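You operate a simulated robot arm through the tools that you are given. There is no shell and no other tool.

The job below is to be done with a simulated robot arm. You get a single attempt, and the scene is never put back.

TASK
Put things in order on the top of the wooden table. At the end: the green cloth is on the blue board; the cream wool stands where the yellow spool stood; the gold bobbin is in the brown dark bowl; the yellow spool stands where the green cloth stood; whatever was shut is shut again. Leave all else as you found it, and nothing knocked over.

Only the result counts: the job must be done as asked and must still hold three seconds after the hand-in. Knocking over, shifting, dropping, spilling or breaking anything else fails it. Flat cloth is picked up by pressing the open fingertips on it (5 to 10 N) and closing them slowly along it; thin cloth reads only 2 to 8 mm in the jaws.

THE ROBOT
A 7-joint arm with a two-finger parallel gripper, fixed in place. Base frame: the origin is at the foot of the arm, x ahead of it, y to its left, z up; the work surface is at about z = 0. Readings come in m, rad, newtons and seconds.
With the tool pointing down near the work surface it reaches from about 0.22 to 0.58 m from the base axis. Its first joint turns from -1.152 to 1.152 rad. Payload 2.5 kg.
The tool frame sits at the grasp point between the pads (the TCP): z along the fingers, y along the line on which they close. The tips reach 0.023 m beyond it. The gripper opens to 0.094 m. The fingers are 0.038 m wide and 0.01 m thick; the gripper's body (0.054 by 0.096 m) begins 0.039 m behind the TCP.
Orientation is that of the tool frame in the base frame, as a unit quaternion [x, y, z, w]. With the fingers straight down and closing along the base's y, the tool's x points along the base's -x, its y along +y and its z along -z.

THE INTERFACE
- The arm moves only by the tool arm_command. Its argument "plan" is one flat list of numbers, 7 for each row, row after row: the turn, a rotation vector about the tool's x, y, z in rad, then the shift along the tool's x, y, z in mm, then the gripper command, from -1 (fully open) to 1 (shut), values between in proportion. In form: [ax, ay, az, tx, ty, tz, grip, ax, ay, az, tx, ty, tz, grip, ...]. A call has 1 to 20 rows; each row shifts and turns the commanded pose from where the row before left it, along the tool's axes as they then stand. Rows are played at 5 a second. More than 0.05 m and 0.15 rad between two rows, or a gripper value outside its range, and nothing of the call is played. A pose out of reach is approached as far as the arm can. The call stops where the force on the tool passes 40 N (or 10 N more than at its start, if that is more) or the arm is blocked; 0.2 s more then pass. The fingers move at their own pace (about 0.108 m/s each) and stop on an object; they squeeze with about 33 N. The grip force told is the motor's: it shows also when the fingers shut on nothing. Time passes only in rows, and 0.2 s behind the last, so rows that do not move let the fingers close. The reply holds the time, the measured pose of the TCP, the force on the tool along the base axes, the opening and the grip force, in the units named above and with some noise, with the torque about the TCP (base axes, N m) and any sound that the robot's microphone picked up, and new pictures: "pictures" is both (left out), scene, wrist or none.
- Cameras (640 x 400 px; columns grow to the right, rows downward): "scene" is fixed at [0.1178, -0.4101, 0.5342]; the picture's right is [0.84, -0.55, 0.00], its down [-0.37, -0.56, -0.74] and it looks along [0.40, 0.62, -0.67] (base axes); focal length 325 px, centre (320, 200). "wrist" rides on the gripper at [0.086, 0.016, -0.074] in the tool frame; the picture's right is [-0.18, 0.98, 0.00], its down [-0.58, -0.11, -0.81] and it looks along [-0.79, -0.15, 0.59] (tool axes); focal length 243 px, centre (320, 200). There is no depth. A picture from a camera that has moved, and an enlarged one, comes with that camera's place and axes in the base frame and with its lens.
- zoom(camera, box): a new picture of the part [left, top, right, bottom] of that camera's present view, enlarged. It takes no simulated time.
- sign_off(): hands the job in; it is judged then, once.

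Places have to be worked out from the pictures, the camera data and where the tool is seen. Open the gripper and draw the arm clear of the work before you hand the job in, unless the task says otherwise.

The tools are called after "Emit:" by a JSON object that holds its "method" and its "body". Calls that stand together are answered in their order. arm_command: Moves the arm, as the interface text tells. Its arguments: {"type":"object","properties":{"plan":{"type":"array","items":{"type":"number"}},"pictures":{"type":"string","enum":["both","scene","wrist","none"]}},"required":["plan"]} The other tools are called the same way: zoom (camera, box) takes an enlarged picture of a part of a camera's view; sign_off () hands the job in.

At the start:

```text
time: 0.0
position: [0.287, 0.1387, 0.2388]
tcp_rot: [0.0, 1.0, 0.0, 0.0]
contact_force: [0.1, -0.5, -0.1]
ft_torque: [-0.02, 0.0, 0.03]
grip_width: 0.094
gripper_force: 0.1
```

scene: 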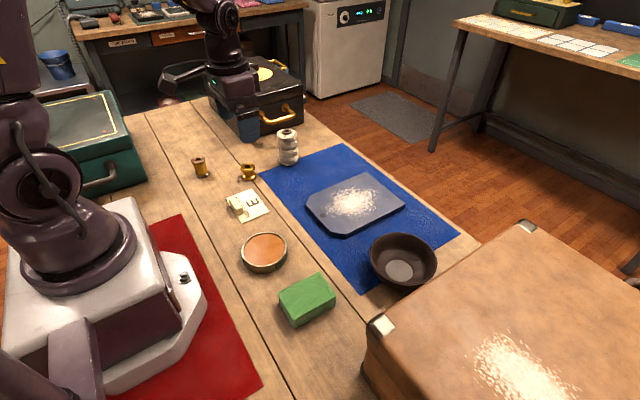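
wrist: 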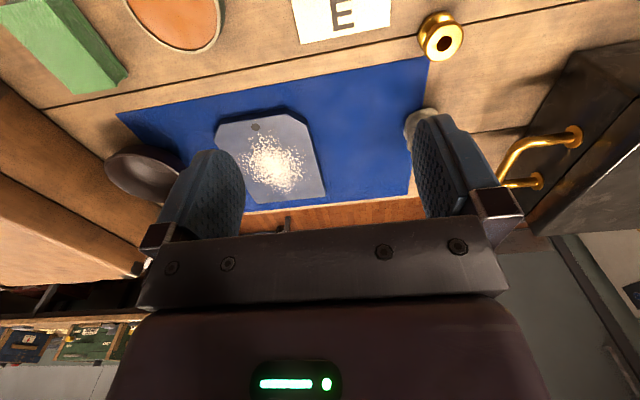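

I start by looking closely at the scene: the green thing, the cream wool, the spools and the boxes.

Emit:
{"method": "zoom", "body": {"camera": "scene", "box": [170, 110, 330, 210]}}

Emit:
{"method": "zoom", "body": {"camera": "scene", "box": [220, 220, 380, 340]}}

Emit:
{"method": "zoom", "body": {"camera": "scene", "box": [290, 150, 470, 300]}}

Emit:
{"method": "zoom", "body": {"camera": "scene", "box": [150, 50, 330, 170]}}

Emit:
{"method": "zoom", "body": {"camera": "wrist", "box": [380, 0, 640, 200]}}

```text
4.00 times, centred on (250, 160) of scene
camera zoom: at [0.1178, -0.4101, 0.5342], right [0.84, -0.55, 0.0], down [-0.37, -0.56, -0.74], along [0.4, 0.62, -0.67], focal length 1299 px, centre (600, 360)
```

zoom: 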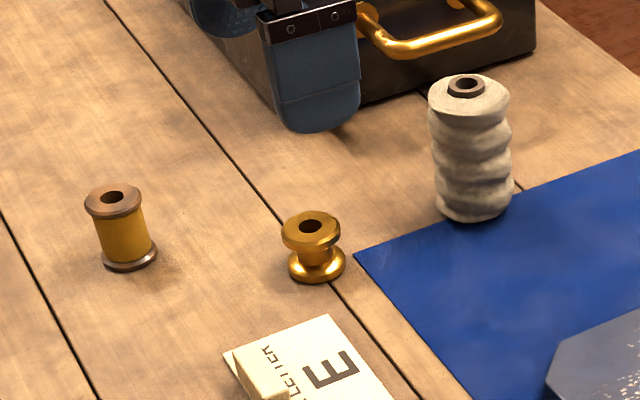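

```text
3.33 times, centred on (300, 280) of scene
camera zoom: at [0.1178, -0.4101, 0.5342], right [0.84, -0.55, 0.0], down [-0.37, -0.56, -0.74], along [0.4, 0.62, -0.67], focal length 1082 px, centre (387, -67)
```

zoom: 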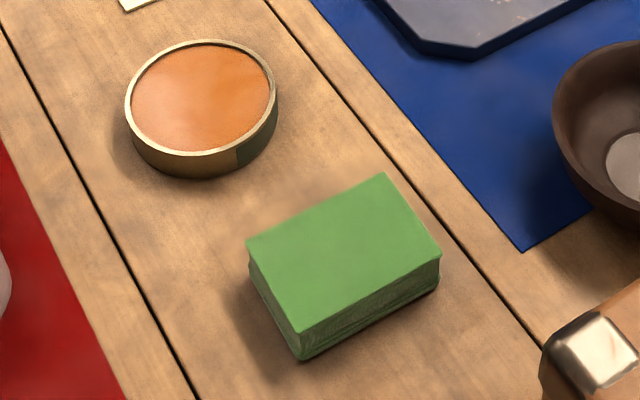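

```text
2.67 times, centred on (380, 225) of scene
camera zoom: at [0.1178, -0.4101, 0.5342], right [0.84, -0.55, 0.0], down [-0.37, -0.56, -0.74], along [0.4, 0.62, -0.67], focal length 866 px, centre (160, 133)
```

zoom: 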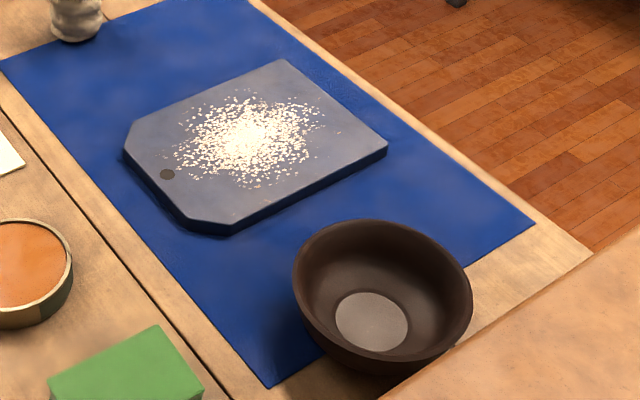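

```text
3.33 times, centred on (240, 110) of scene
camera zoom: at [0.1178, -0.4101, 0.5342], right [0.84, -0.55, 0.0], down [-0.37, -0.56, -0.74], along [0.4, 0.62, -0.67], focal length 1082 px, centre (587, 500)
```

zoom: 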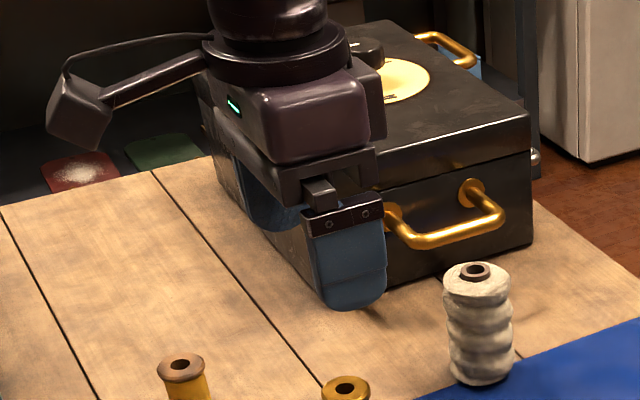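

```text
2.00 times, centred on (510, 100) of wrist
camera zoom: at [0.2012, 0.1539, 0.312], right [0.18, 0.98, 0.0], down [0.58, -0.11, 0.81], along [0.79, -0.15, -0.59], focal length 485 px, centre (-60, 400)
```

zoom: 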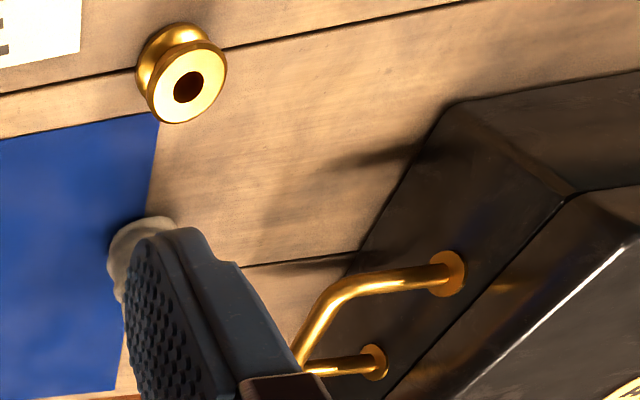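

The reading of the scene: the folded green cloth spans about x 0.228–0.312, y −0.166–−0.107 and is about 0.03 high. The board is centred near (0.495, 0.025), the bowl near (0.452, −0.18), the yellow spool near (0.233, 0.344), the gold bobbin near (0.333, 0.266) and the wool near (0.455, 0.270). I move level, high up, to above the cloth.

Emit:
{"method": "arm_command", "body": {"plan": [0, 0, 0, 2.8, -46, 0, -1, 0, 0, 0, 2.8, -46, 0, -1, 0, 0, 0, 2.8, -46, 0, -1, 0, 0, 0, 2.8, -46, 0, -1, 0, 0, 0, 2.8, -46, 0, -1, 0, 0, 0, 3, -46, 0, -1, 0, 0, 0, 0, 0, 0, -1], "pictures": "both"}}

```text
time: 1.6
position: [0.276, -0.1359, 0.2422]
tcp_rot: [-0.001, 1.0, 0.0, -0.001]
contact_force: [-0.7, 1.2, -0.4]
ft_torque: [0.04, 0.0, 0.01]
grip_width: 0.0939
gripper_force: 0.1
camera wrist: at [0.1888, -0.1202, 0.3164], right [0.18, 0.98, 0.0], down [0.58, -0.11, 0.81], along [0.79, -0.15, -0.59], focal length 243 px, centre (320, 200)
```

scene: 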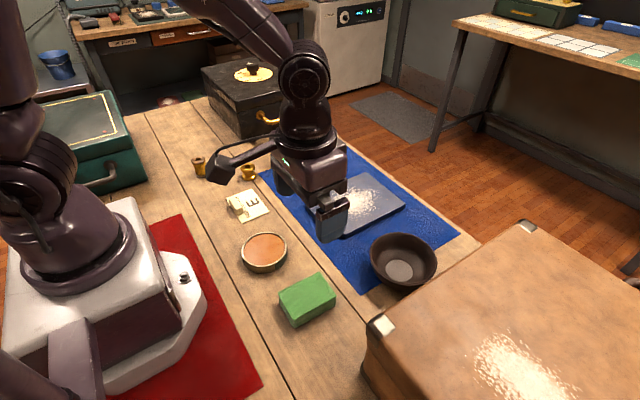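
wrist: 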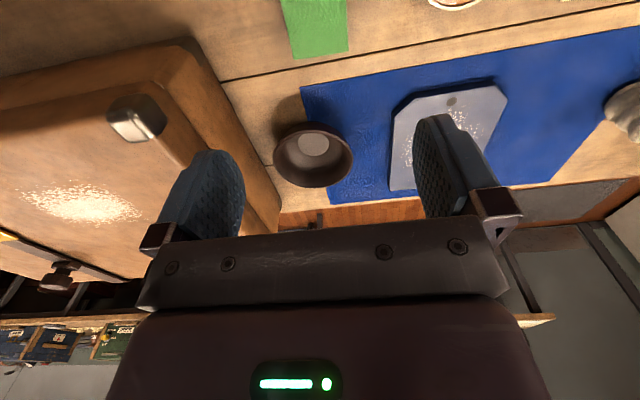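

The wrist view puts the cloth near y −0.142 and the scene view puts it near −0.137, so I need a nearer look. I go down to about z 0.12 to see the cloth between the fingers.

Emit:
{"method": "arm_command", "body": {"plan": [0, 0, 0, 0, 0, 40, -1, 0, 0, 0, 0, 0, 40, -1, 0, 0, 0, 0, 0, 40, -1, 0, 0, 0, 0, 0, 0, -1, 0, 0, 0, 0, 0, 0, -1], "pictures": "both"}}

```text
time: 2.8
position: [0.2762, -0.1343, 0.1201]
tcp_rot: [0.0, 1.0, 0.0, -0.001]
contact_force: [1.0, 0.0, -0.1]
ft_torque: [0.02, 0.01, 0.05]
grip_width: 0.0939
gripper_force: 0.0
camera wrist: at [0.1886, -0.1185, 0.195], right [0.18, 0.98, 0.0], down [0.58, -0.11, 0.81], along [0.79, -0.15, -0.59], focal length 243 px, centre (320, 200)
```

scene: 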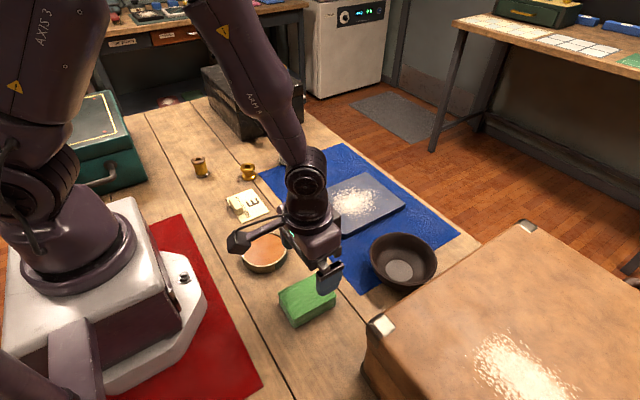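
wrist: 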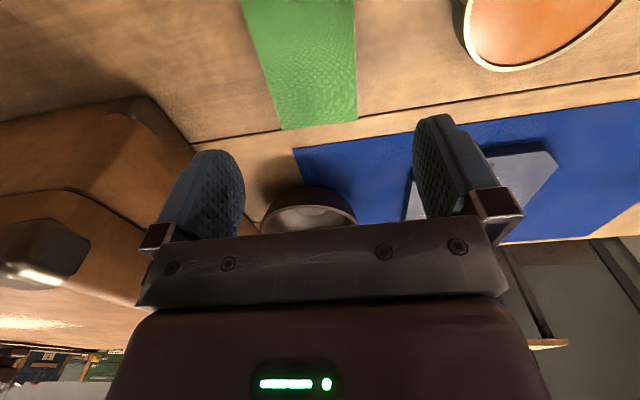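

Between the fingers the cloth sits about 6 mm towards −y and about 9 mm towards −x of the TCP. I correct that, go down so the tips end just over the table, and look before I close.

Emit:
{"method": "arm_command", "body": {"plan": [0, 0, 0, 9, -6, 0, -1, 0, 0, 0, 0, 0, 30, -1, 0, 0, 0, 0, 0, 30, -1, 0, 0, 0, 0, 0, 15, -1, 0, 0, 0, 0, 0, 10, -1, 0, 0, 0, 0, 0, 5, -1, 0, 0, 0, 0, 0, 0, -1], "pictures": "both"}}

```text
time: 4.4
position: [0.265, -0.143, 0.0287]
tcp_rot: [-0.001, 1.0, 0.0, 0.0]
contact_force: [0.6, 0.3, -0.2]
ft_torque: [-0.02, -0.01, 0.04]
grip_width: 0.0942
gripper_force: 0.0
camera wrist: at [0.178, -0.1277, 0.1025], right [0.18, 0.98, 0.0], down [0.58, -0.11, 0.81], along [0.79, -0.15, -0.59], focal length 243 px, centre (320, 200)
```

scene: 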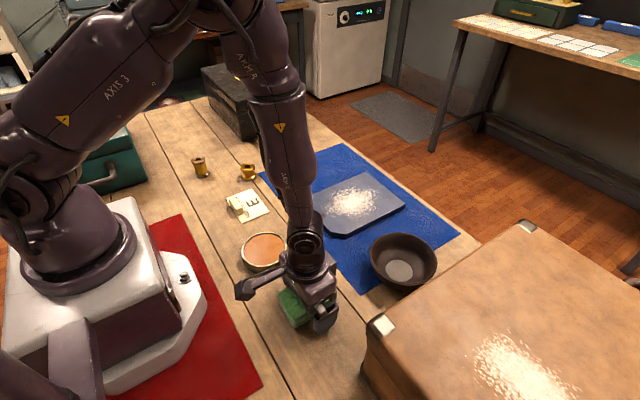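
wrist: 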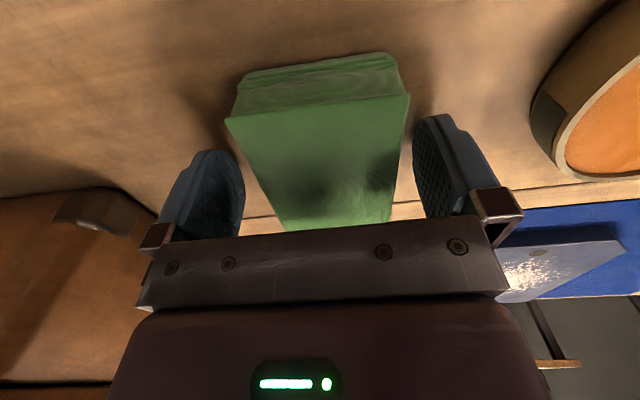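

The cloth is centred between the fingers, with its middle at about (0.265, −0.140) in tool readings. That is also the spot where the spool goes later. I close on it now.

Emit:
{"method": "arm_command", "body": {"plan": [0, 0, 0, 0, 0, 0, 0.2, 0, 0, 0, 0, 0, 0, 0.6, 0, 0, 0, 0, 0, 0, 1, 0, 0, 0, 0, 0, 0, 1], "pictures": "wrist"}}

```text
time: 5.4
position: [0.2647, -0.1442, 0.0272]
tcp_rot: [0.0, 1.0, 0.0, -0.001]
contact_force: [-0.7, -0.6, 0.4]
ft_torque: [-0.01, -0.03, -0.02]
grip_width: 0.0611
gripper_force: 33.1
camera wrist: at [0.178, -0.1278, 0.1027], right [0.18, 0.98, 0.0], down [0.58, -0.11, 0.81], along [0.79, -0.15, -0.59], focal length 243 px, centre (320, 200)
```

wrist: 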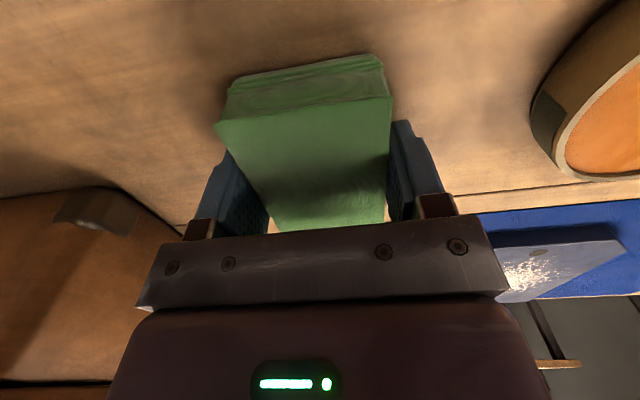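

The cloth is gripped at 61 mm. I lift it straight up and carry it high over to above the board.

Emit:
{"method": "arm_command", "body": {"plan": [0, 0, 0, 0, 0, -15, 1, 0, 0, 0, 0, 0, -35, 1, 0, 0, 0, 0, 0, -40, 1, 0, 0, 0, 0, 0, -30, 1, 0, 0, 0, -36, 28, 0, 1, 0, 0, 0, -36, 28, 0, 1, 0, 0, 0, -36, 28, 0, 1, 0, 0, 0, -36, 28, 0, 1, 0, 0, 0, -36, 28, 0, 1, 0, 0, 0, -35, 26, 0, 1, 0, 0, 0, 0, 0, 0, 1, 0, 0, 0, 0, 0, 0, 1], "pictures": "both"}}

```text
time: 8.0
position: [0.4801, 0.0241, 0.1478]
tcp_rot: [0.0, 1.0, 0.0, 0.0]
contact_force: [0.4, -0.4, 0.1]
ft_torque: [0.0, 0.01, -0.02]
grip_width: 0.0611
gripper_force: 32.9
camera wrist: at [0.3923, 0.0403, 0.2215], right [0.18, 0.98, 0.0], down [0.58, -0.11, 0.81], along [0.79, -0.15, -0.59], focal length 243 px, centre (320, 200)
```

scene: 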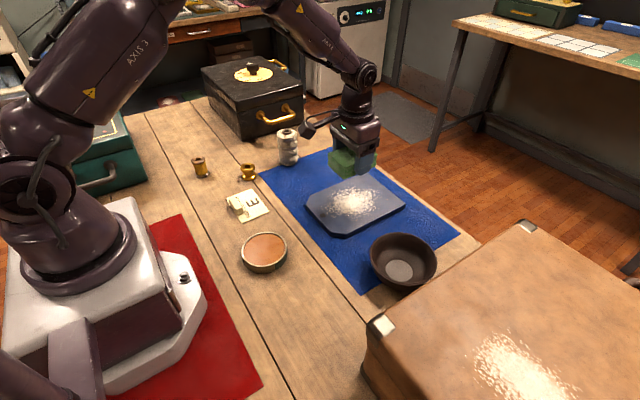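
wrist: 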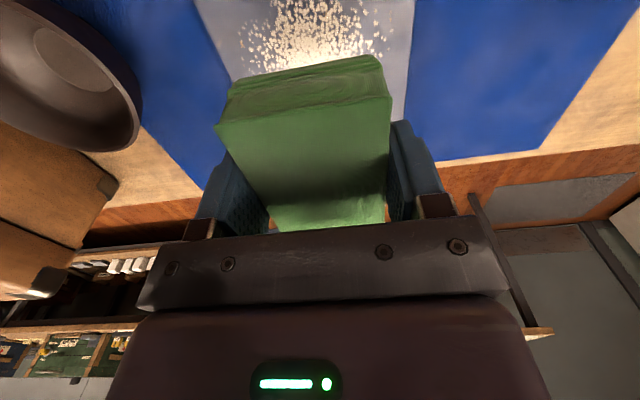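

The board's y edges read −0.0525 and 0.096, so the middle is about 0.022 and the cloth hangs well above it. I lower most of the way, then feel for contact.

Emit:
{"method": "arm_command", "body": {"plan": [0, 0, 0, 0, 0, 35, 1, 0, 0, 0, 0, 0, 35, 1, 0, 0, 0, 0, 0, 22, 1, 0, 0, 0, 0, 0, 0, 1], "pictures": "scene"}}

Emit:
{"method": "zoom", "body": {"camera": "scene", "box": [280, 130, 440, 240]}}

```text
time: 9.0
position: [0.4789, 0.0225, 0.0552]
tcp_rot: [0.0, 1.0, 0.0, 0.0]
contact_force: [0.2, -0.1, 0.1]
ft_torque: [0.0, 0.02, 0.02]
grip_width: 0.061
gripper_force: 33.2
```

scene: 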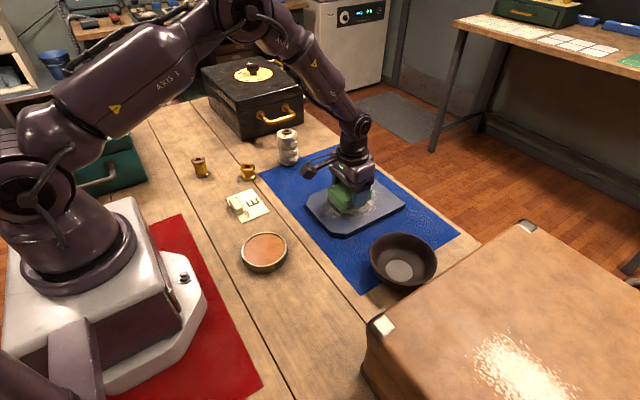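

```text
3.64 times, centred on (360, 185) of scene
camera zoom: at [0.1178, -0.4101, 0.5342], right [0.84, -0.55, 0.0], down [-0.37, -0.56, -0.74], along [0.4, 0.62, -0.67], focal length 1181 px, centre (174, 254)
```

zoom: 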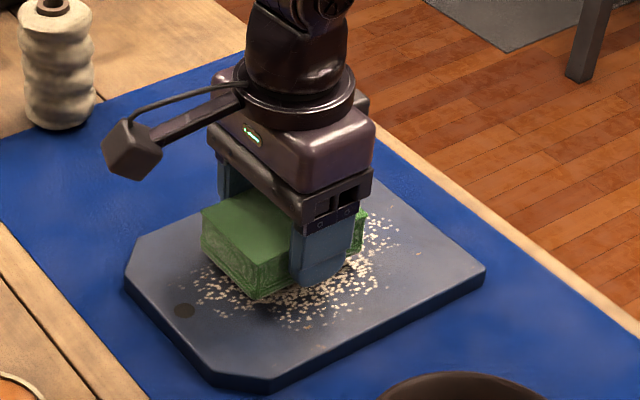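

The cloth hovers just over the board, inside its edges. I go down in small steps and watch the force.

Emit:
{"method": "arm_command", "body": {"plan": [0, 0, 0, 0, 0, 3, 1, 0, 0, 0, 0, 0, 3, 1, 0, 0, 0, 0, 0, 2, 1, 0, 0, 0, 0, 0, 2, 1, 0, 0, 0, 0, 0, 0, 1], "pictures": "none"}}

```text
time: 10.2
position: [0.478, 0.0214, 0.045]
tcp_rot: [0.0, 1.0, 0.001, 0.0]
contact_force: [0.8, -0.1, -0.4]
ft_torque: [-0.02, -0.01, 0.0]
grip_width: 0.0612
gripper_force: 32.8
```

No contact yet at z 0.045, so I step down a little further.

Emit:
{"method": "arm_command", "body": {"plan": [0, 0, 0, 0, 0, 2, 1, 0, 0, 0, 0, 0, 1, 1, 0, 0, 0, 0, 0, 0, 1], "pictures": "none"}}

Emit:
{"method": "zoom", "body": {"camera": "scene", "box": [310, 150, 410, 220]}}

```text
time: 11.2
position: [0.477, 0.0224, 0.0444]
tcp_rot: [-0.001, 1.0, 0.001, 0.0]
contact_force: [-2.1, 0.9, 5.2]
ft_torque: [-0.04, 0.12, -0.01]
grip_width: 0.0612
gripper_force: 32.7
stopped in row 3: the force on the tool passed its limit at 41 N (the readings are from after the stop); the commanded pose is now the measured one
```

```text
5.71 times, centred on (360, 185) of scene
camera zoom: at [0.1178, -0.4101, 0.5342], right [0.84, -0.55, 0.0], down [-0.37, -0.56, -0.74], along [0.4, 0.62, -0.67], focal length 1856 px, centre (91, 286)
```

zoom: 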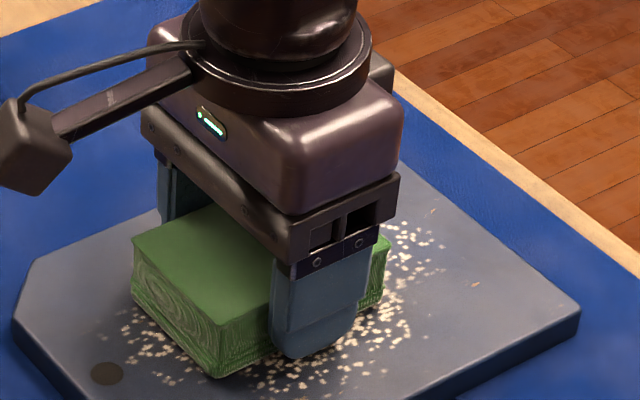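

The cloth rests on the board with about 5 N on it. I open the fingers, then rise straight up.

Emit:
{"method": "arm_command", "body": {"plan": [0, 0, 0, 0, 0, 0, 0, 0, 0, 0, 0, 0, 0, -1, 0, 0, 0, 0, 0, 0, -1, 0, 0, 0, 0, 0, -10, -1, 0, 0, 0, 0, 0, -30, -1, 0, 0, 0, 0, 0, -40, -1, 0, 0, 0, 0, 0, -40, -1, 0, 0, 0, 0, 0, 0, -1], "pictures": "both"}}

Emit:
{"method": "zoom", "body": {"camera": "scene", "box": [280, 130, 440, 240]}}

```text
time: 13.0
position: [0.4768, 0.0218, 0.1657]
tcp_rot: [-0.001, 1.0, 0.0, 0.0]
contact_force: [-0.8, 0.1, 0.7]
ft_torque: [0.06, -0.02, 0.01]
grip_width: 0.0942
gripper_force: 0.0
camera wrist: at [0.3903, 0.0381, 0.2392], right [0.18, 0.98, 0.0], down [0.58, -0.11, 0.81], along [0.79, -0.15, -0.59], focal length 243 px, centre (320, 200)
```

scene: 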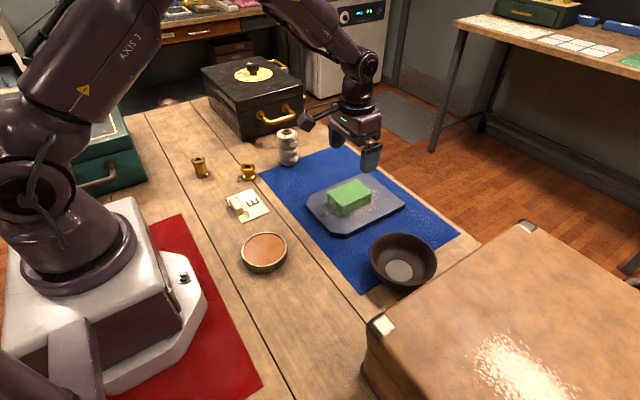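
wrist: 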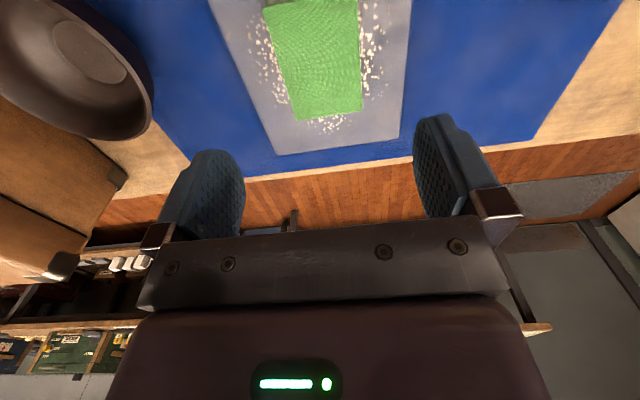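

```text
3.64 times, centred on (360, 185) of scene
camera zoom: at [0.1178, -0.4101, 0.5342], right [0.84, -0.55, 0.0], down [-0.37, -0.56, -0.74], along [0.4, 0.62, -0.67], focal length 1181 px, centre (174, 254)
```

zoom: 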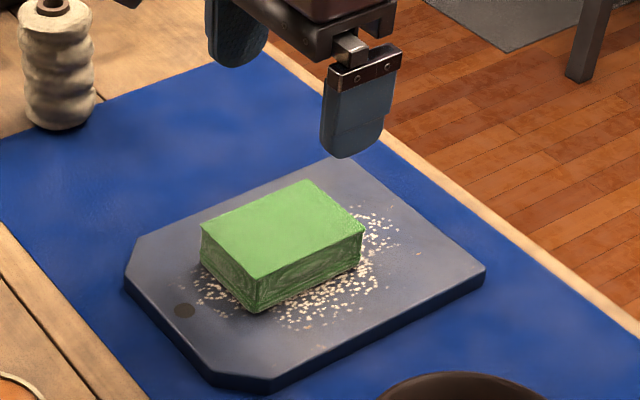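

The cloth lies neatly on the board. Next is the yellow spool: I move across at z 0.166 to above it, then turn the wrist so the camera boom points back to the base, away from the green toolbox.

Emit:
{"method": "arm_command", "body": {"plan": [0, 0, 0, 27.6, 35.3, 0, -1, 0, 0, 0, 27.6, 35.3, 0, -1, 0, 0, 0, 27.6, 35.3, 0, -1, 0, 0, 0, 27.6, 35.3, 0, -1, 0, 0, 0, 27.6, 35.3, 0, -1, 0, 0, 0, 27.6, 35.3, 0, -1, 0, 0, 0, 27.6, 35.3, 0, -1, 0, 0, 0, 27.6, 35.3, 0, -1, 0, 0, 0, 27.6, 35.3, 0, -1, 0, 0, -0.15, 0, 0, 0, -1, 0, 0, -0.15, 0, 0, 0, -1, 0, 0, -0.15, 0, 0, 0, -1, 0, 0, -0.15, 0, 0, 0, -1, 0, 0, 0, 0, 0, 0, -1, 0, 0, 0, 0, 0, 0, -1], "pictures": "both"}}

```text
time: 16.2
position: [0.229, 0.3407, 0.1631]
tcp_rot: [-0.297, 0.955, 0.0, 0.0]
contact_force: [0.4, -0.7, 1.0]
ft_torque: [0.03, -0.02, -0.01]
grip_width: 0.0941
gripper_force: 0.2
camera wrist: at [0.1481, 0.3046, 0.2374], right [-0.4, 0.91, 0.0], down [0.54, 0.24, 0.81], along [0.74, 0.33, -0.59], focal length 243 px, centre (320, 200)
```

scene: 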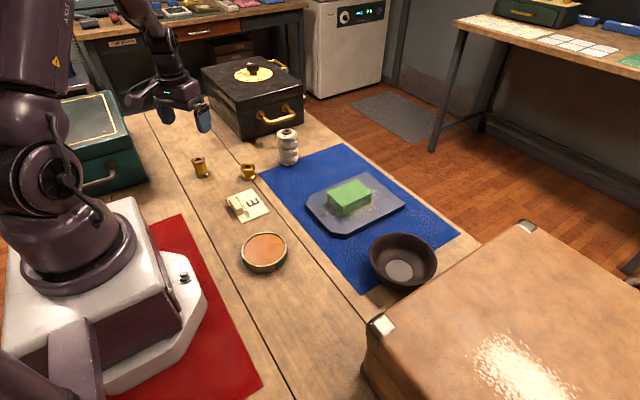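
wrist: 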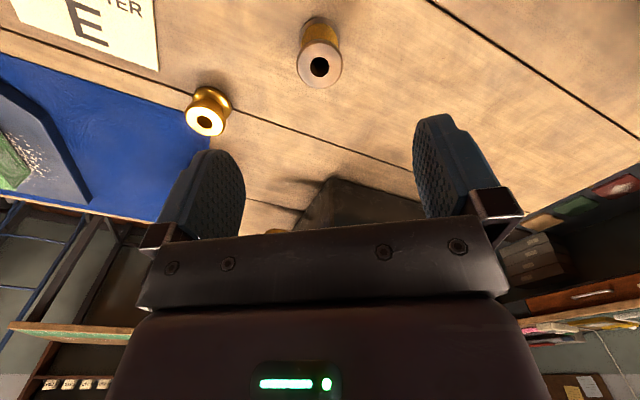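

The spool's top centre is at (320, 67), nearly dead under the TCP, which puts it at about (0.230, 0.342). I go forward 2.5 mm and straight down with the fingers open around it.

Emit:
{"method": "arm_command", "body": {"plan": [0, 0, 0, -2.5, 0, 40, -1, 0, 0, 0, 0, 0, 40, -1, 0, 0, 0, 0, 0, 30, -1, 0, 0, 0, 0, 0, 14, -1, 0, 0, 0, 0, 0, 8, -1, 0, 0, 0, 0, 0, 0, -1], "pictures": "both"}}

```text
time: 17.6
position: [0.2312, 0.3426, 0.0316]
tcp_rot: [-0.295, 0.955, 0.001, 0.0]
contact_force: [-0.2, -0.5, -0.2]
ft_torque: [0.01, 0.0, -0.02]
grip_width: 0.0942
gripper_force: 0.1
camera wrist: at [0.1501, 0.307, 0.1054], right [-0.4, 0.91, 0.0], down [0.54, 0.24, 0.81], along [0.74, 0.33, -0.59], focal length 243 px, centre (320, 200)
```

scene: 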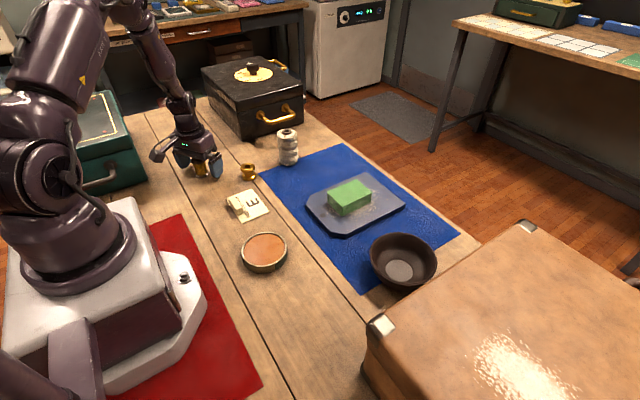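
wrist: 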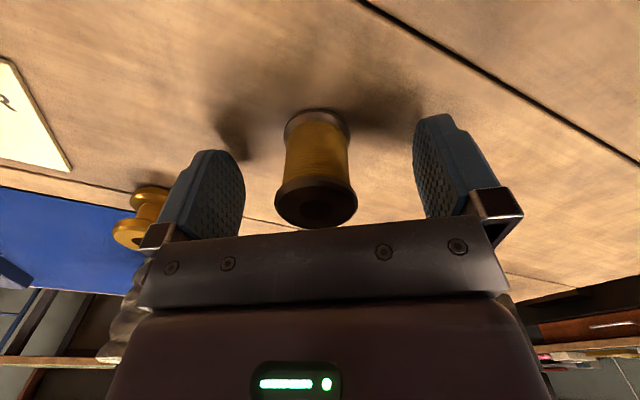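

The spool stands about 6 mm nearer the camera than the TCP, so its true place is about (0.227, 0.339). I shift 5 mm back, go down 3 mm more and close on it.

Emit:
{"method": "arm_command", "body": {"plan": [0, 0, 0, 5, -1, 3, -1, 0, 0, 0, 0, 0, 0, -1, 0, 0, 0, 0, 0, 0, 0, 0, 0, 0, 0, 0, 0, 0.6, 0, 0, 0, 0, 0, 0, 1, 0, 0, 0, 0, 0, 0, 1], "pictures": "wrist"}}

```text
time: 19.0
position: [0.228, 0.3379, 0.0282]
tcp_rot: [-0.295, 0.955, 0.0, 0.0]
contact_force: [0.0, 0.5, -0.2]
ft_torque: [0.01, -0.01, 0.0]
grip_width: 0.0371
gripper_force: 33.3
camera wrist: at [0.1469, 0.3021, 0.1027], right [-0.4, 0.91, 0.0], down [0.54, 0.24, 0.81], along [0.74, 0.33, -0.59], focal length 243 px, centre (320, 200)
```

wrist: 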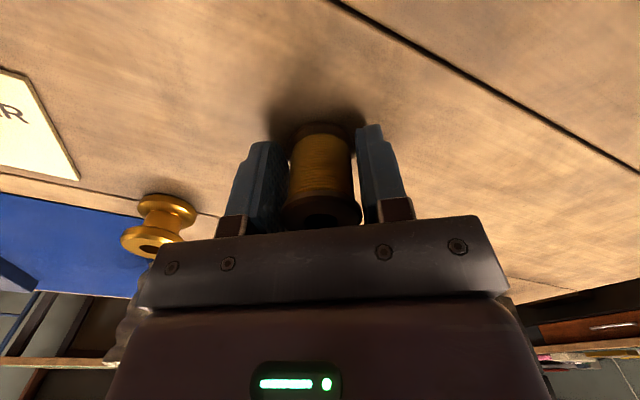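

The spool is held at 37 mm. I note its original place as about (0.227, 0.338) for the wool. I lift it, turn the wrist back and carry it toward the cloth's old place.

Emit:
{"method": "arm_command", "body": {"plan": [0, 0, 0, 0, 0, -15, 1, 0, 0, 0, 0, 0, -40, 1, 0, 0, 0, 0, 0, -45, 1, 0, 0, 0, 0, 0, -35, 1, 0, 0, 0.15, 0, 0, 0, 1, 0, 0, 0.15, 0, 0, 0, 1, 0, 0, 0.15, 0, 0, 0, 1, 0, 0, 0.15, 0, 0, 0, 1, 0, 0, 0, -13.7, -39.7, 0, 1, 0, 0, 0, -13.7, -39.7, 0, 1, 0, 0, 0, -13.7, -39.7, 0, 1, 0, 0, 0, -13.7, -39.7, 0, 1, 0, 0, 0, -13.7, -39.7, 0, 1, 0, 0, 0, -13.7, -39.7, 0, 1, 0, 0, 0, 0, 0, 0, 1], "pictures": "none"}}

Emit:
{"method": "arm_command", "body": {"plan": [0, 0, 0, 7.7, -39.8, 0, 1, 0, 0, 0, 7.7, -39.8, 0, 1, 0, 0, 0, 7.7, -39.8, 0, 1, 0, 0, 0, 7.7, -39.8, 0, 1, 0, 0, 0, 7.7, -39.8, 0, 1, 0, 0, 0, 7.7, -39.8, 0, 1, 0, 0, 0, 0, 0, 0, 1, 0, 0, 0, 0, 0, 0, 1], "pictures": "both"}}

```text
time: 22.2
position: [0.3123, 0.0969, 0.163]
tcp_rot: [-0.001, 1.0, 0.0, 0.001]
contact_force: [0.7, -0.1, -0.4]
ft_torque: [-0.01, 0.0, -0.04]
grip_width: 0.0372
gripper_force: 32.8
```

```text
time: 24.0
position: [0.2608, -0.1361, 0.162]
tcp_rot: [-0.001, 1.0, 0.0, -0.001]
contact_force: [1.4, 0.8, 0.0]
ft_torque: [-0.01, -0.04, 0.0]
grip_width: 0.0371
gripper_force: 33.2
camera wrist: at [0.1744, -0.1195, 0.2365], right [0.18, 0.98, 0.0], down [0.58, -0.11, 0.81], along [0.79, -0.15, -0.59], focal length 243 px, centre (320, 200)
```

scene: 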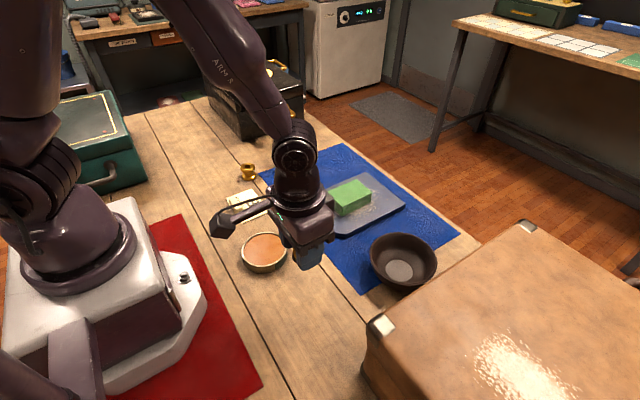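
wrist: 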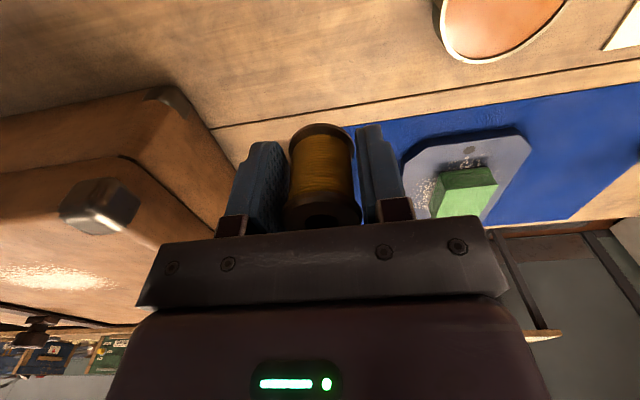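

The spool is above the cloth's old place. I nudge 3 mm and lower it to just over the table.

Emit:
{"method": "arm_command", "body": {"plan": [0, 0, 0, -3, -3, 45, 1, 0, 0, 0, 0, 0, 45, 1, 0, 0, 0, 0, 0, 28, 1, 0, 0, 0, 0, 0, 10, 1, 0, 0, 0, 0, 0, 0, 1], "pictures": "both"}}

```text
time: 25.2
position: [0.2662, -0.1416, 0.036]
tcp_rot: [-0.001, 1.0, 0.0, 0.002]
contact_force: [0.1, -0.7, 0.6]
ft_torque: [0.03, 0.03, 0.0]
grip_width: 0.0372
gripper_force: 33.3
camera wrist: at [0.1795, -0.1256, 0.1098], right [0.18, 0.98, 0.0], down [0.58, -0.11, 0.81], along [0.79, -0.15, -0.59], focal length 243 px, centre (320, 200)
```

scene: 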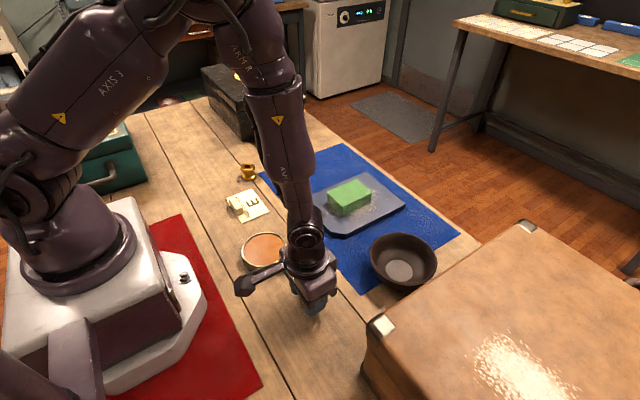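
wrist: 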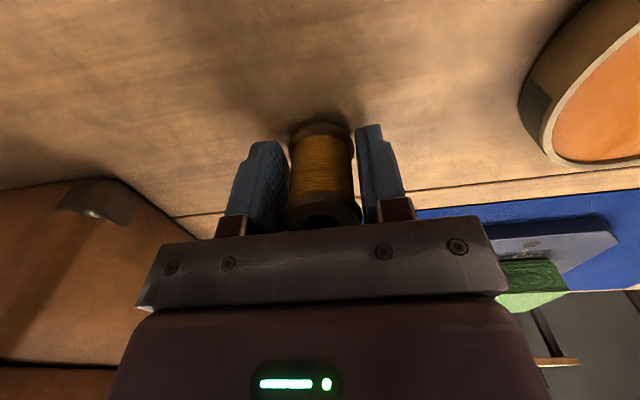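

At z 0.036 there is no contact; the table should be met at about 0.028. I go down in small steps.

Emit:
{"method": "arm_command", "body": {"plan": [0, 0, 0, 0, 0, 3, 1, 0, 0, 0, 0, 0, 2, 1, 0, 0, 0, 0, 0, 1, 1, 0, 0, 0, 0, 0, 0, 1], "pictures": "none"}}

```text
time: 26.2
position: [0.2672, -0.1425, 0.0295]
tcp_rot: [0.0, 1.0, 0.0, 0.0]
contact_force: [-0.6, 0.5, 0.0]
ft_torque: [-0.01, 0.02, -0.01]
grip_width: 0.0366
gripper_force: 32.8
```

Emit:
{"method": "arm_command", "body": {"plan": [0, 0, 0, 0, 0, 1, 1, 0, 0, 0, 0, 0, 0, 1], "pictures": "none"}}

```text
time: 26.8
position: [0.2663, -0.1429, 0.027]
tcp_rot: [-0.001, 1.0, 0.001, 0.001]
contact_force: [-0.1, -0.7, -0.1]
ft_torque: [0.0, 0.0, 0.0]
grip_width: 0.0369
gripper_force: 32.8
```

Still no force at about z 0.028. I go one more millimetre to feel for the table.

Emit:
{"method": "arm_command", "body": {"plan": [0, 0, 0, 0, 0, 1, 1, 0, 0, 0, 0, 0, 0, 1], "pictures": "wrist"}}

Emit:
{"method": "zoom", "body": {"camera": "scene", "box": [260, 250, 360, 330]}}

```text
time: 27.4
position: [0.2659, -0.1433, 0.0272]
tcp_rot: [-0.001, 1.0, 0.0, 0.001]
contact_force: [-4.7, 6.0, 28.1]
ft_torque: [0.05, -0.1, -0.01]
grip_width: 0.0372
gripper_force: 33.4
camera wrist: at [0.1801, -0.1261, 0.1021], right [0.18, 0.98, 0.0], down [0.58, -0.11, 0.81], along [0.79, -0.15, -0.59], focal length 243 px, centre (320, 200)
```

wrist: 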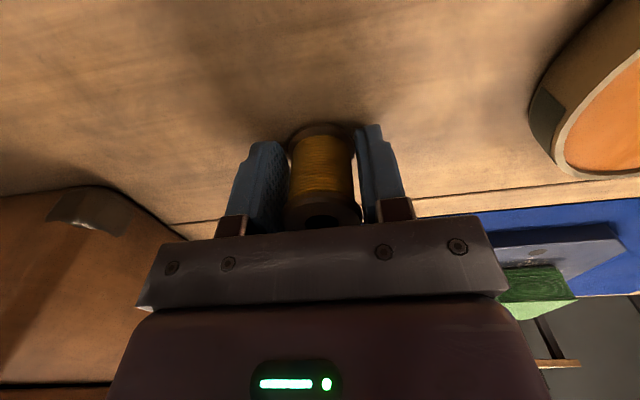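

```text
5.00 times, centred on (310, 290) of scene
camera zoom: at [0.1177, -0.4101, 0.5343], right [0.84, -0.55, 0.0], down [-0.37, -0.56, -0.74], along [0.4, 0.62, -0.67], focal length 1624 px, centre (370, -250)
```

zoom: 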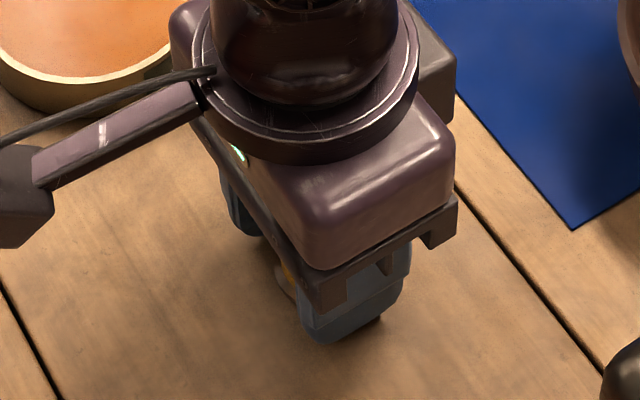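

The spool stands on the table with a force of 28 N. I ease off 0.7 mm, open the fingers evenly and rise straight up.

Emit:
{"method": "arm_command", "body": {"plan": [0, 0, 0, 0, 0, -0.7, 1, 0, 0, 0, 0, 0, 0, 0.1, 0, 0, 0, 0, 0, 0, -0.5, 0, 0, 0, 0, 0, 0, -1, 0, 0, 0, 0, 0, -20, -1, 0, 0, 0, 0, 0, -40, -1, 0, 0, 0, 0, 0, -40, -1, 0, 0, 0, 0, 0, -40, -1, 0, 0, 0, 0, 0, 0, -1], "pictures": "both"}}

Emit:
{"method": "zoom", "body": {"camera": "scene", "box": [220, 220, 380, 340]}}

```text
time: 29.4
position: [0.2654, -0.1419, 0.1682]
tcp_rot: [-0.001, 1.0, 0.001, 0.0]
contact_force: [-0.1, 0.7, 0.1]
ft_torque: [0.01, -0.01, -0.01]
grip_width: 0.0943
gripper_force: 0.0
camera wrist: at [0.1786, -0.1249, 0.2432], right [0.18, 0.98, 0.0], down [0.58, -0.11, 0.81], along [0.79, -0.15, -0.59], focal length 243 px, centre (320, 200)
```

scene: 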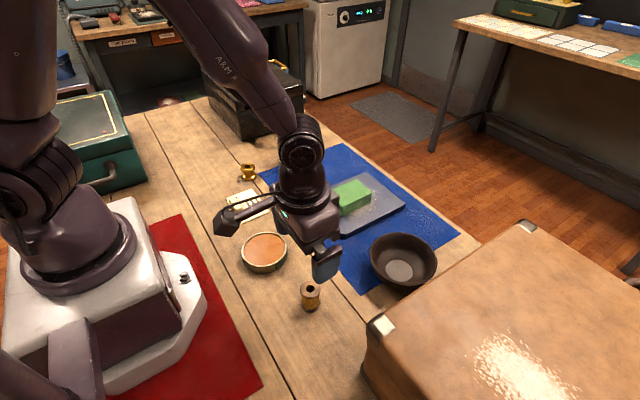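
wrist: 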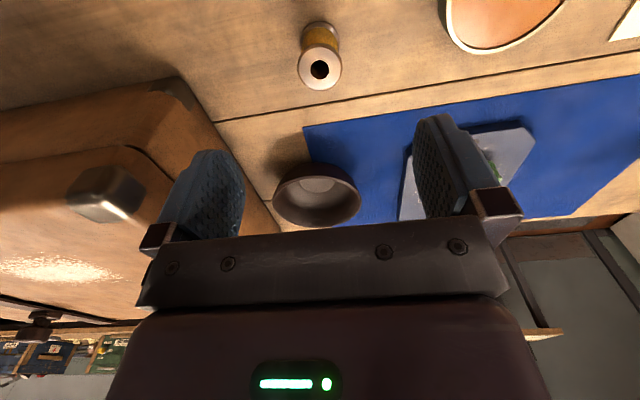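

```text
3.33 times, centred on (300, 280) of scene
camera zoom: at [0.1178, -0.4101, 0.5342], right [0.84, -0.55, 0.0], down [-0.37, -0.56, -0.74], along [0.4, 0.62, -0.67], focal length 1082 px, centre (387, -67)
```

zoom: 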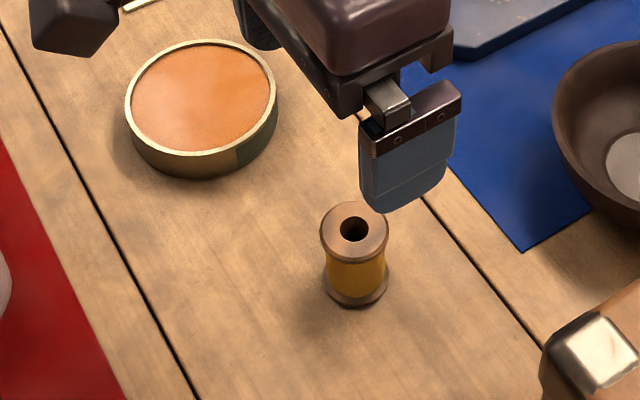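

The spool stands well, but the pictures put it some 6–8 mm towards −y of the old cloth centre. I go down again offset +6.5 mm in y and close the fingers slowly over its full height, so it slides upright to centre, then let go.

Emit:
{"method": "arm_command", "body": {"plan": [0, 0, 0, 0, 6.5, 45, -1, 0, 0, 0, 0, 0, 45, -1, 0, 0, 0, 0, 0, 30, -1, 0, 0, 0, 0, 0, 12, -1, 0, 0, 0, 0, 0, 6, -1, 0, 0, 0, 0, 0, 0, -1], "pictures": "wrist"}}

```text
time: 30.8
position: [0.267, -0.1338, 0.0312]
tcp_rot: [-0.001, 1.0, 0.0, 0.001]
contact_force: [-0.1, 0.5, -0.2]
ft_torque: [-0.01, 0.01, 0.04]
grip_width: 0.094
gripper_force: 0.0
camera wrist: at [0.1799, -0.1193, 0.1058], right [0.18, 0.98, 0.0], down [0.58, -0.11, 0.81], along [0.79, -0.15, -0.59], focal length 243 px, centre (320, 200)
```

wrist: 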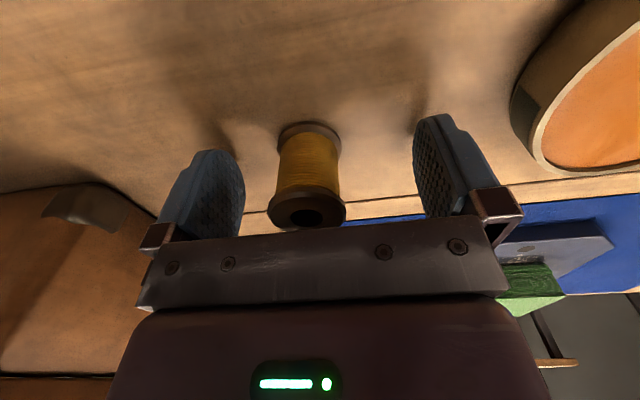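

The spool is between the fingers, a little towards the −y finger as intended. I close slowly in steps to slide it to the middle, then open and rise.

Emit:
{"method": "arm_command", "body": {"plan": [0, 0, 0, 0, 0, 1, -0.4, 0, 0, 0, 0, 0, 0, -0.15, 0, 0, 0, 0, 0, 0, -0.05, 0, 0, 0, 0, 0, 0, 0.03, 0, 0, 0, 0, 0, 0, 0.09, 0, 0, 0, 0, 0, 0, 0.15, 0, 0, 0, 0, 0, 0, 0.2, 0, 0, 0, 0, 0, 0, 0.22, 0, 0, 0, 0, 0, 0, 0.22], "pictures": "wrist"}}

```text
time: 32.8
position: [0.2659, -0.1346, 0.0299]
tcp_rot: [-0.001, 1.0, 0.0, 0.0]
contact_force: [0.5, 0.6, -0.3]
ft_torque: [-0.01, -0.02, 0.03]
grip_width: 0.0374
gripper_force: 0.9
camera wrist: at [0.1792, -0.1194, 0.1045], right [0.18, 0.98, 0.0], down [0.58, -0.11, 0.81], along [0.79, -0.15, -0.59], focal length 243 px, centre (320, 200)
```

wrist: 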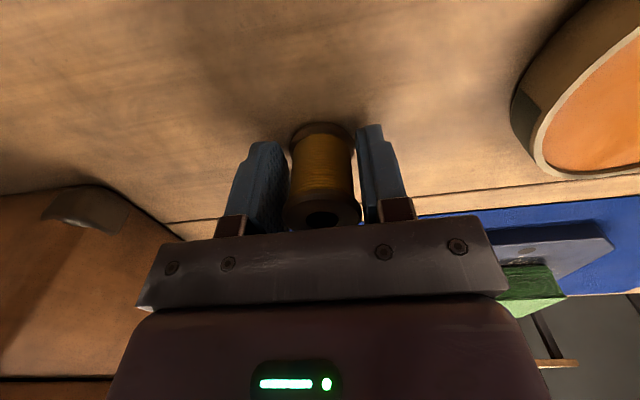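

The spool slid to the centre upright, with a 37.4 mm opening and light force. I open and rise.

Emit:
{"method": "arm_command", "body": {"plan": [0, 0, 0, 0, 0, 0, 0.1, 0, 0, 0, 0, 0, 0, -0.4, 0, 0, 0, 0, 0, 0, -1, 0, 0, 0, 0, 0, -20, -1, 0, 0, 0, 0, 0, -40, -1, 0, 0, 0, 0, 0, -40, -1, 0, 0, 0, 0, 0, -40, -1, 0, 0, 0, 0, 0, 0, -1], "pictures": "both"}}

Emit:
{"method": "zoom", "body": {"camera": "scene", "box": [220, 220, 380, 340]}}

```text
time: 34.6
position: [0.2666, -0.1368, 0.1716]
tcp_rot: [0.0, 1.0, 0.0, 0.001]
contact_force: [-0.3, 0.4, -0.5]
ft_torque: [0.0, 0.01, 0.03]
grip_width: 0.0939
gripper_force: 0.0
camera wrist: at [0.1786, -0.1201, 0.2463], right [0.18, 0.98, 0.0], down [0.58, -0.11, 0.81], along [0.79, -0.15, -0.59], focal length 243 px, centre (320, 200)
```

scene: 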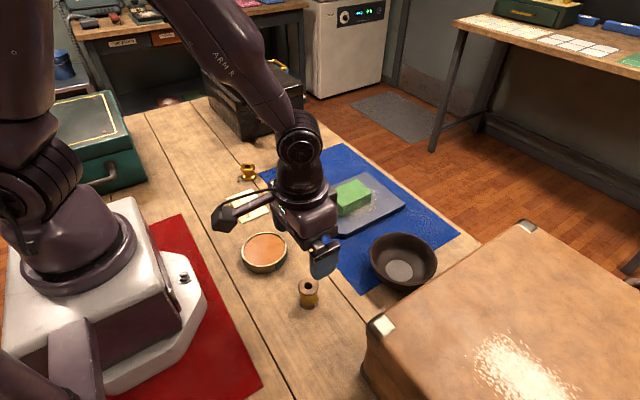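
wrist: 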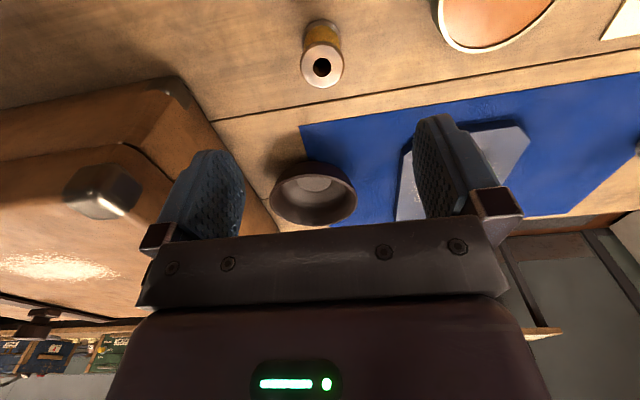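

```text
3.33 times, centred on (300, 280) of scene
camera zoom: at [0.1178, -0.4101, 0.5342], right [0.84, -0.55, 0.0], down [-0.37, -0.56, -0.74], along [0.4, 0.62, -0.67], focal length 1082 px, centre (387, -67)
```

zoom: 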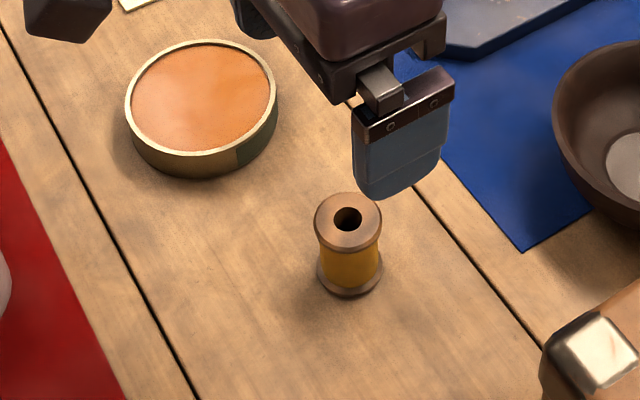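

The spool's base is now centred where the cloth's footprint was. Next is the cream wool: I cross at z 0.17, well above everything on the way, to above about (0.450, 0.267).

Emit:
{"method": "arm_command", "body": {"plan": [0, 0, 0, -18.3, 40.4, 0, -1, 0, 0, 0, -18.3, 40.4, 0, -1, 0, 0, 0, -18.3, 40.4, 0, -1, 0, 0, 0, -18.3, 40.4, 0, -1, 0, 0, 0, -18.3, 40.4, 0, -1, 0, 0, 0, -18.3, 40.4, 0, -1, 0, 0, 0, -18.3, 40.4, 0, -1, 0, 0, 0, -18.3, 40.4, 0, -1, 0, 0, 0, -18.3, 40.4, 0, -1, 0, 0, 0, -18.3, 40.4, 0, -1, 0, 0, 0, 0, 0, 0, -1, 0, 0, 0, 0, 0, 0, -1], "pictures": "both"}}

```text
time: 37.2
position: [0.4485, 0.2698, 0.1694]
tcp_rot: [0.001, 1.0, 0.0, 0.0]
contact_force: [1.0, -0.8, -0.5]
ft_torque: [0.0, 0.0, -0.01]
grip_width: 0.0941
gripper_force: 0.1
camera wrist: at [0.3618, 0.2864, 0.2435], right [0.18, 0.98, 0.0], down [0.58, -0.11, 0.81], along [0.79, -0.15, -0.59], focal length 243 px, centre (320, 200)
```

scene: 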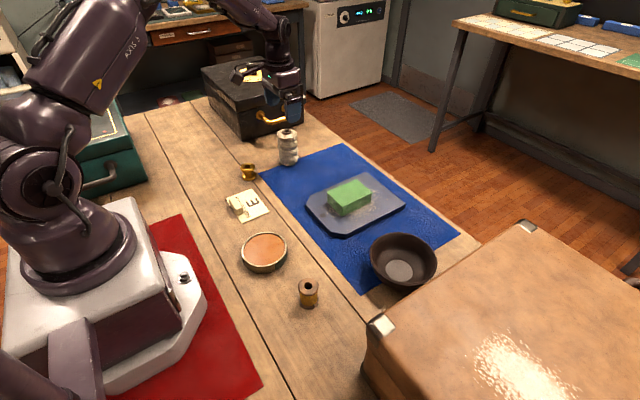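
wrist: 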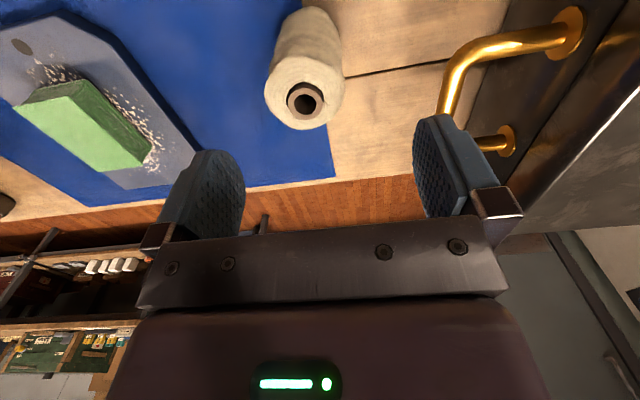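

The wool's top centre works out at (0.450, 0.260), about 10 mm towards −y of the TCP. I shift and go down to just above its top to check, with the fingers a bit narrower to keep clear of the gold handle.

Emit:
{"method": "arm_command", "body": {"plan": [0, 0, 0, -1.5, -10, 0, -0.75, 0, 0, 0, 0, 0, 20, -0.75, 0, 0, 0, 0, 0, 20, -0.75, 0, 0, 0, 0, 0, 0, -0.75], "pictures": "both"}}

Emit:
{"method": "zoom", "body": {"camera": "scene", "box": [220, 70, 360, 190]}}

```text
time: 38.2
position: [0.4508, 0.2589, 0.1292]
tcp_rot: [0.0, 1.0, -0.001, 0.0]
contact_force: [0.4, 0.5, 0.1]
ft_torque: [-0.06, 0.0, -0.01]
grip_width: 0.0822
gripper_force: 0.1
camera wrist: at [0.3631, 0.2747, 0.204], right [0.18, 0.98, 0.0], down [0.58, -0.11, 0.81], along [0.79, -0.15, -0.59], focal length 243 px, centre (320, 200)
```

scene: 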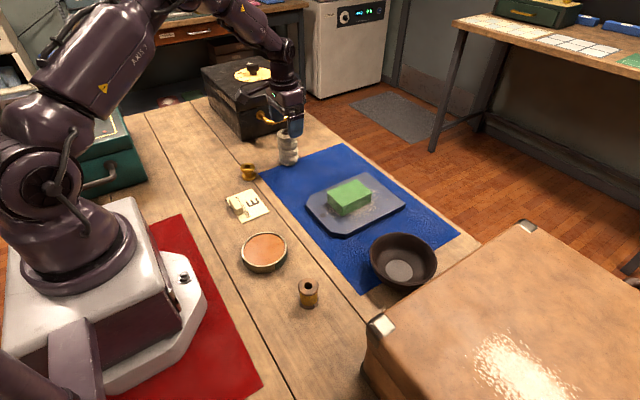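
wrist: 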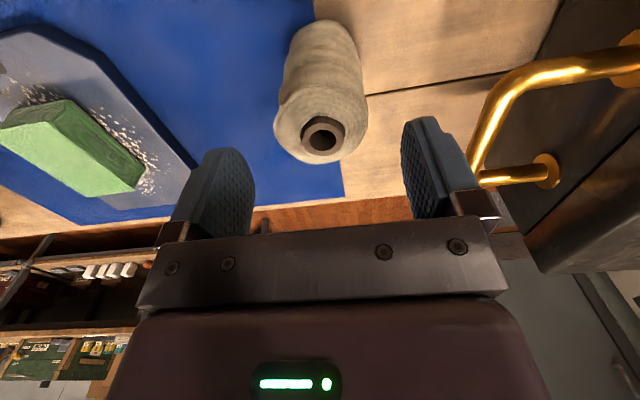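

```text
3.33 times, centred on (290, 130) of scene
camera zoom: at [0.1178, -0.4101, 0.5342], right [0.84, -0.55, 0.0], down [-0.37, -0.56, -0.74], along [0.4, 0.62, -0.67], focal length 1082 px, centre (420, 433)
```

zoom: 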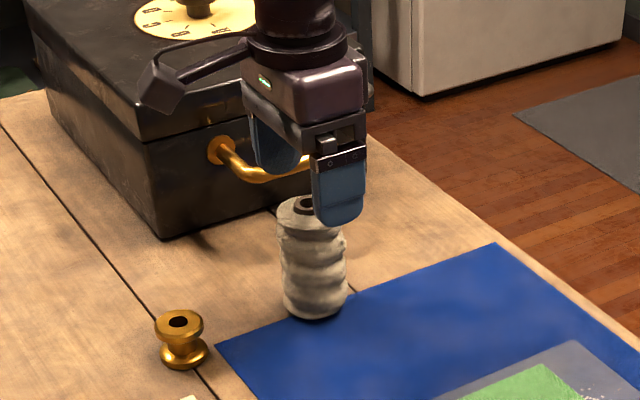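

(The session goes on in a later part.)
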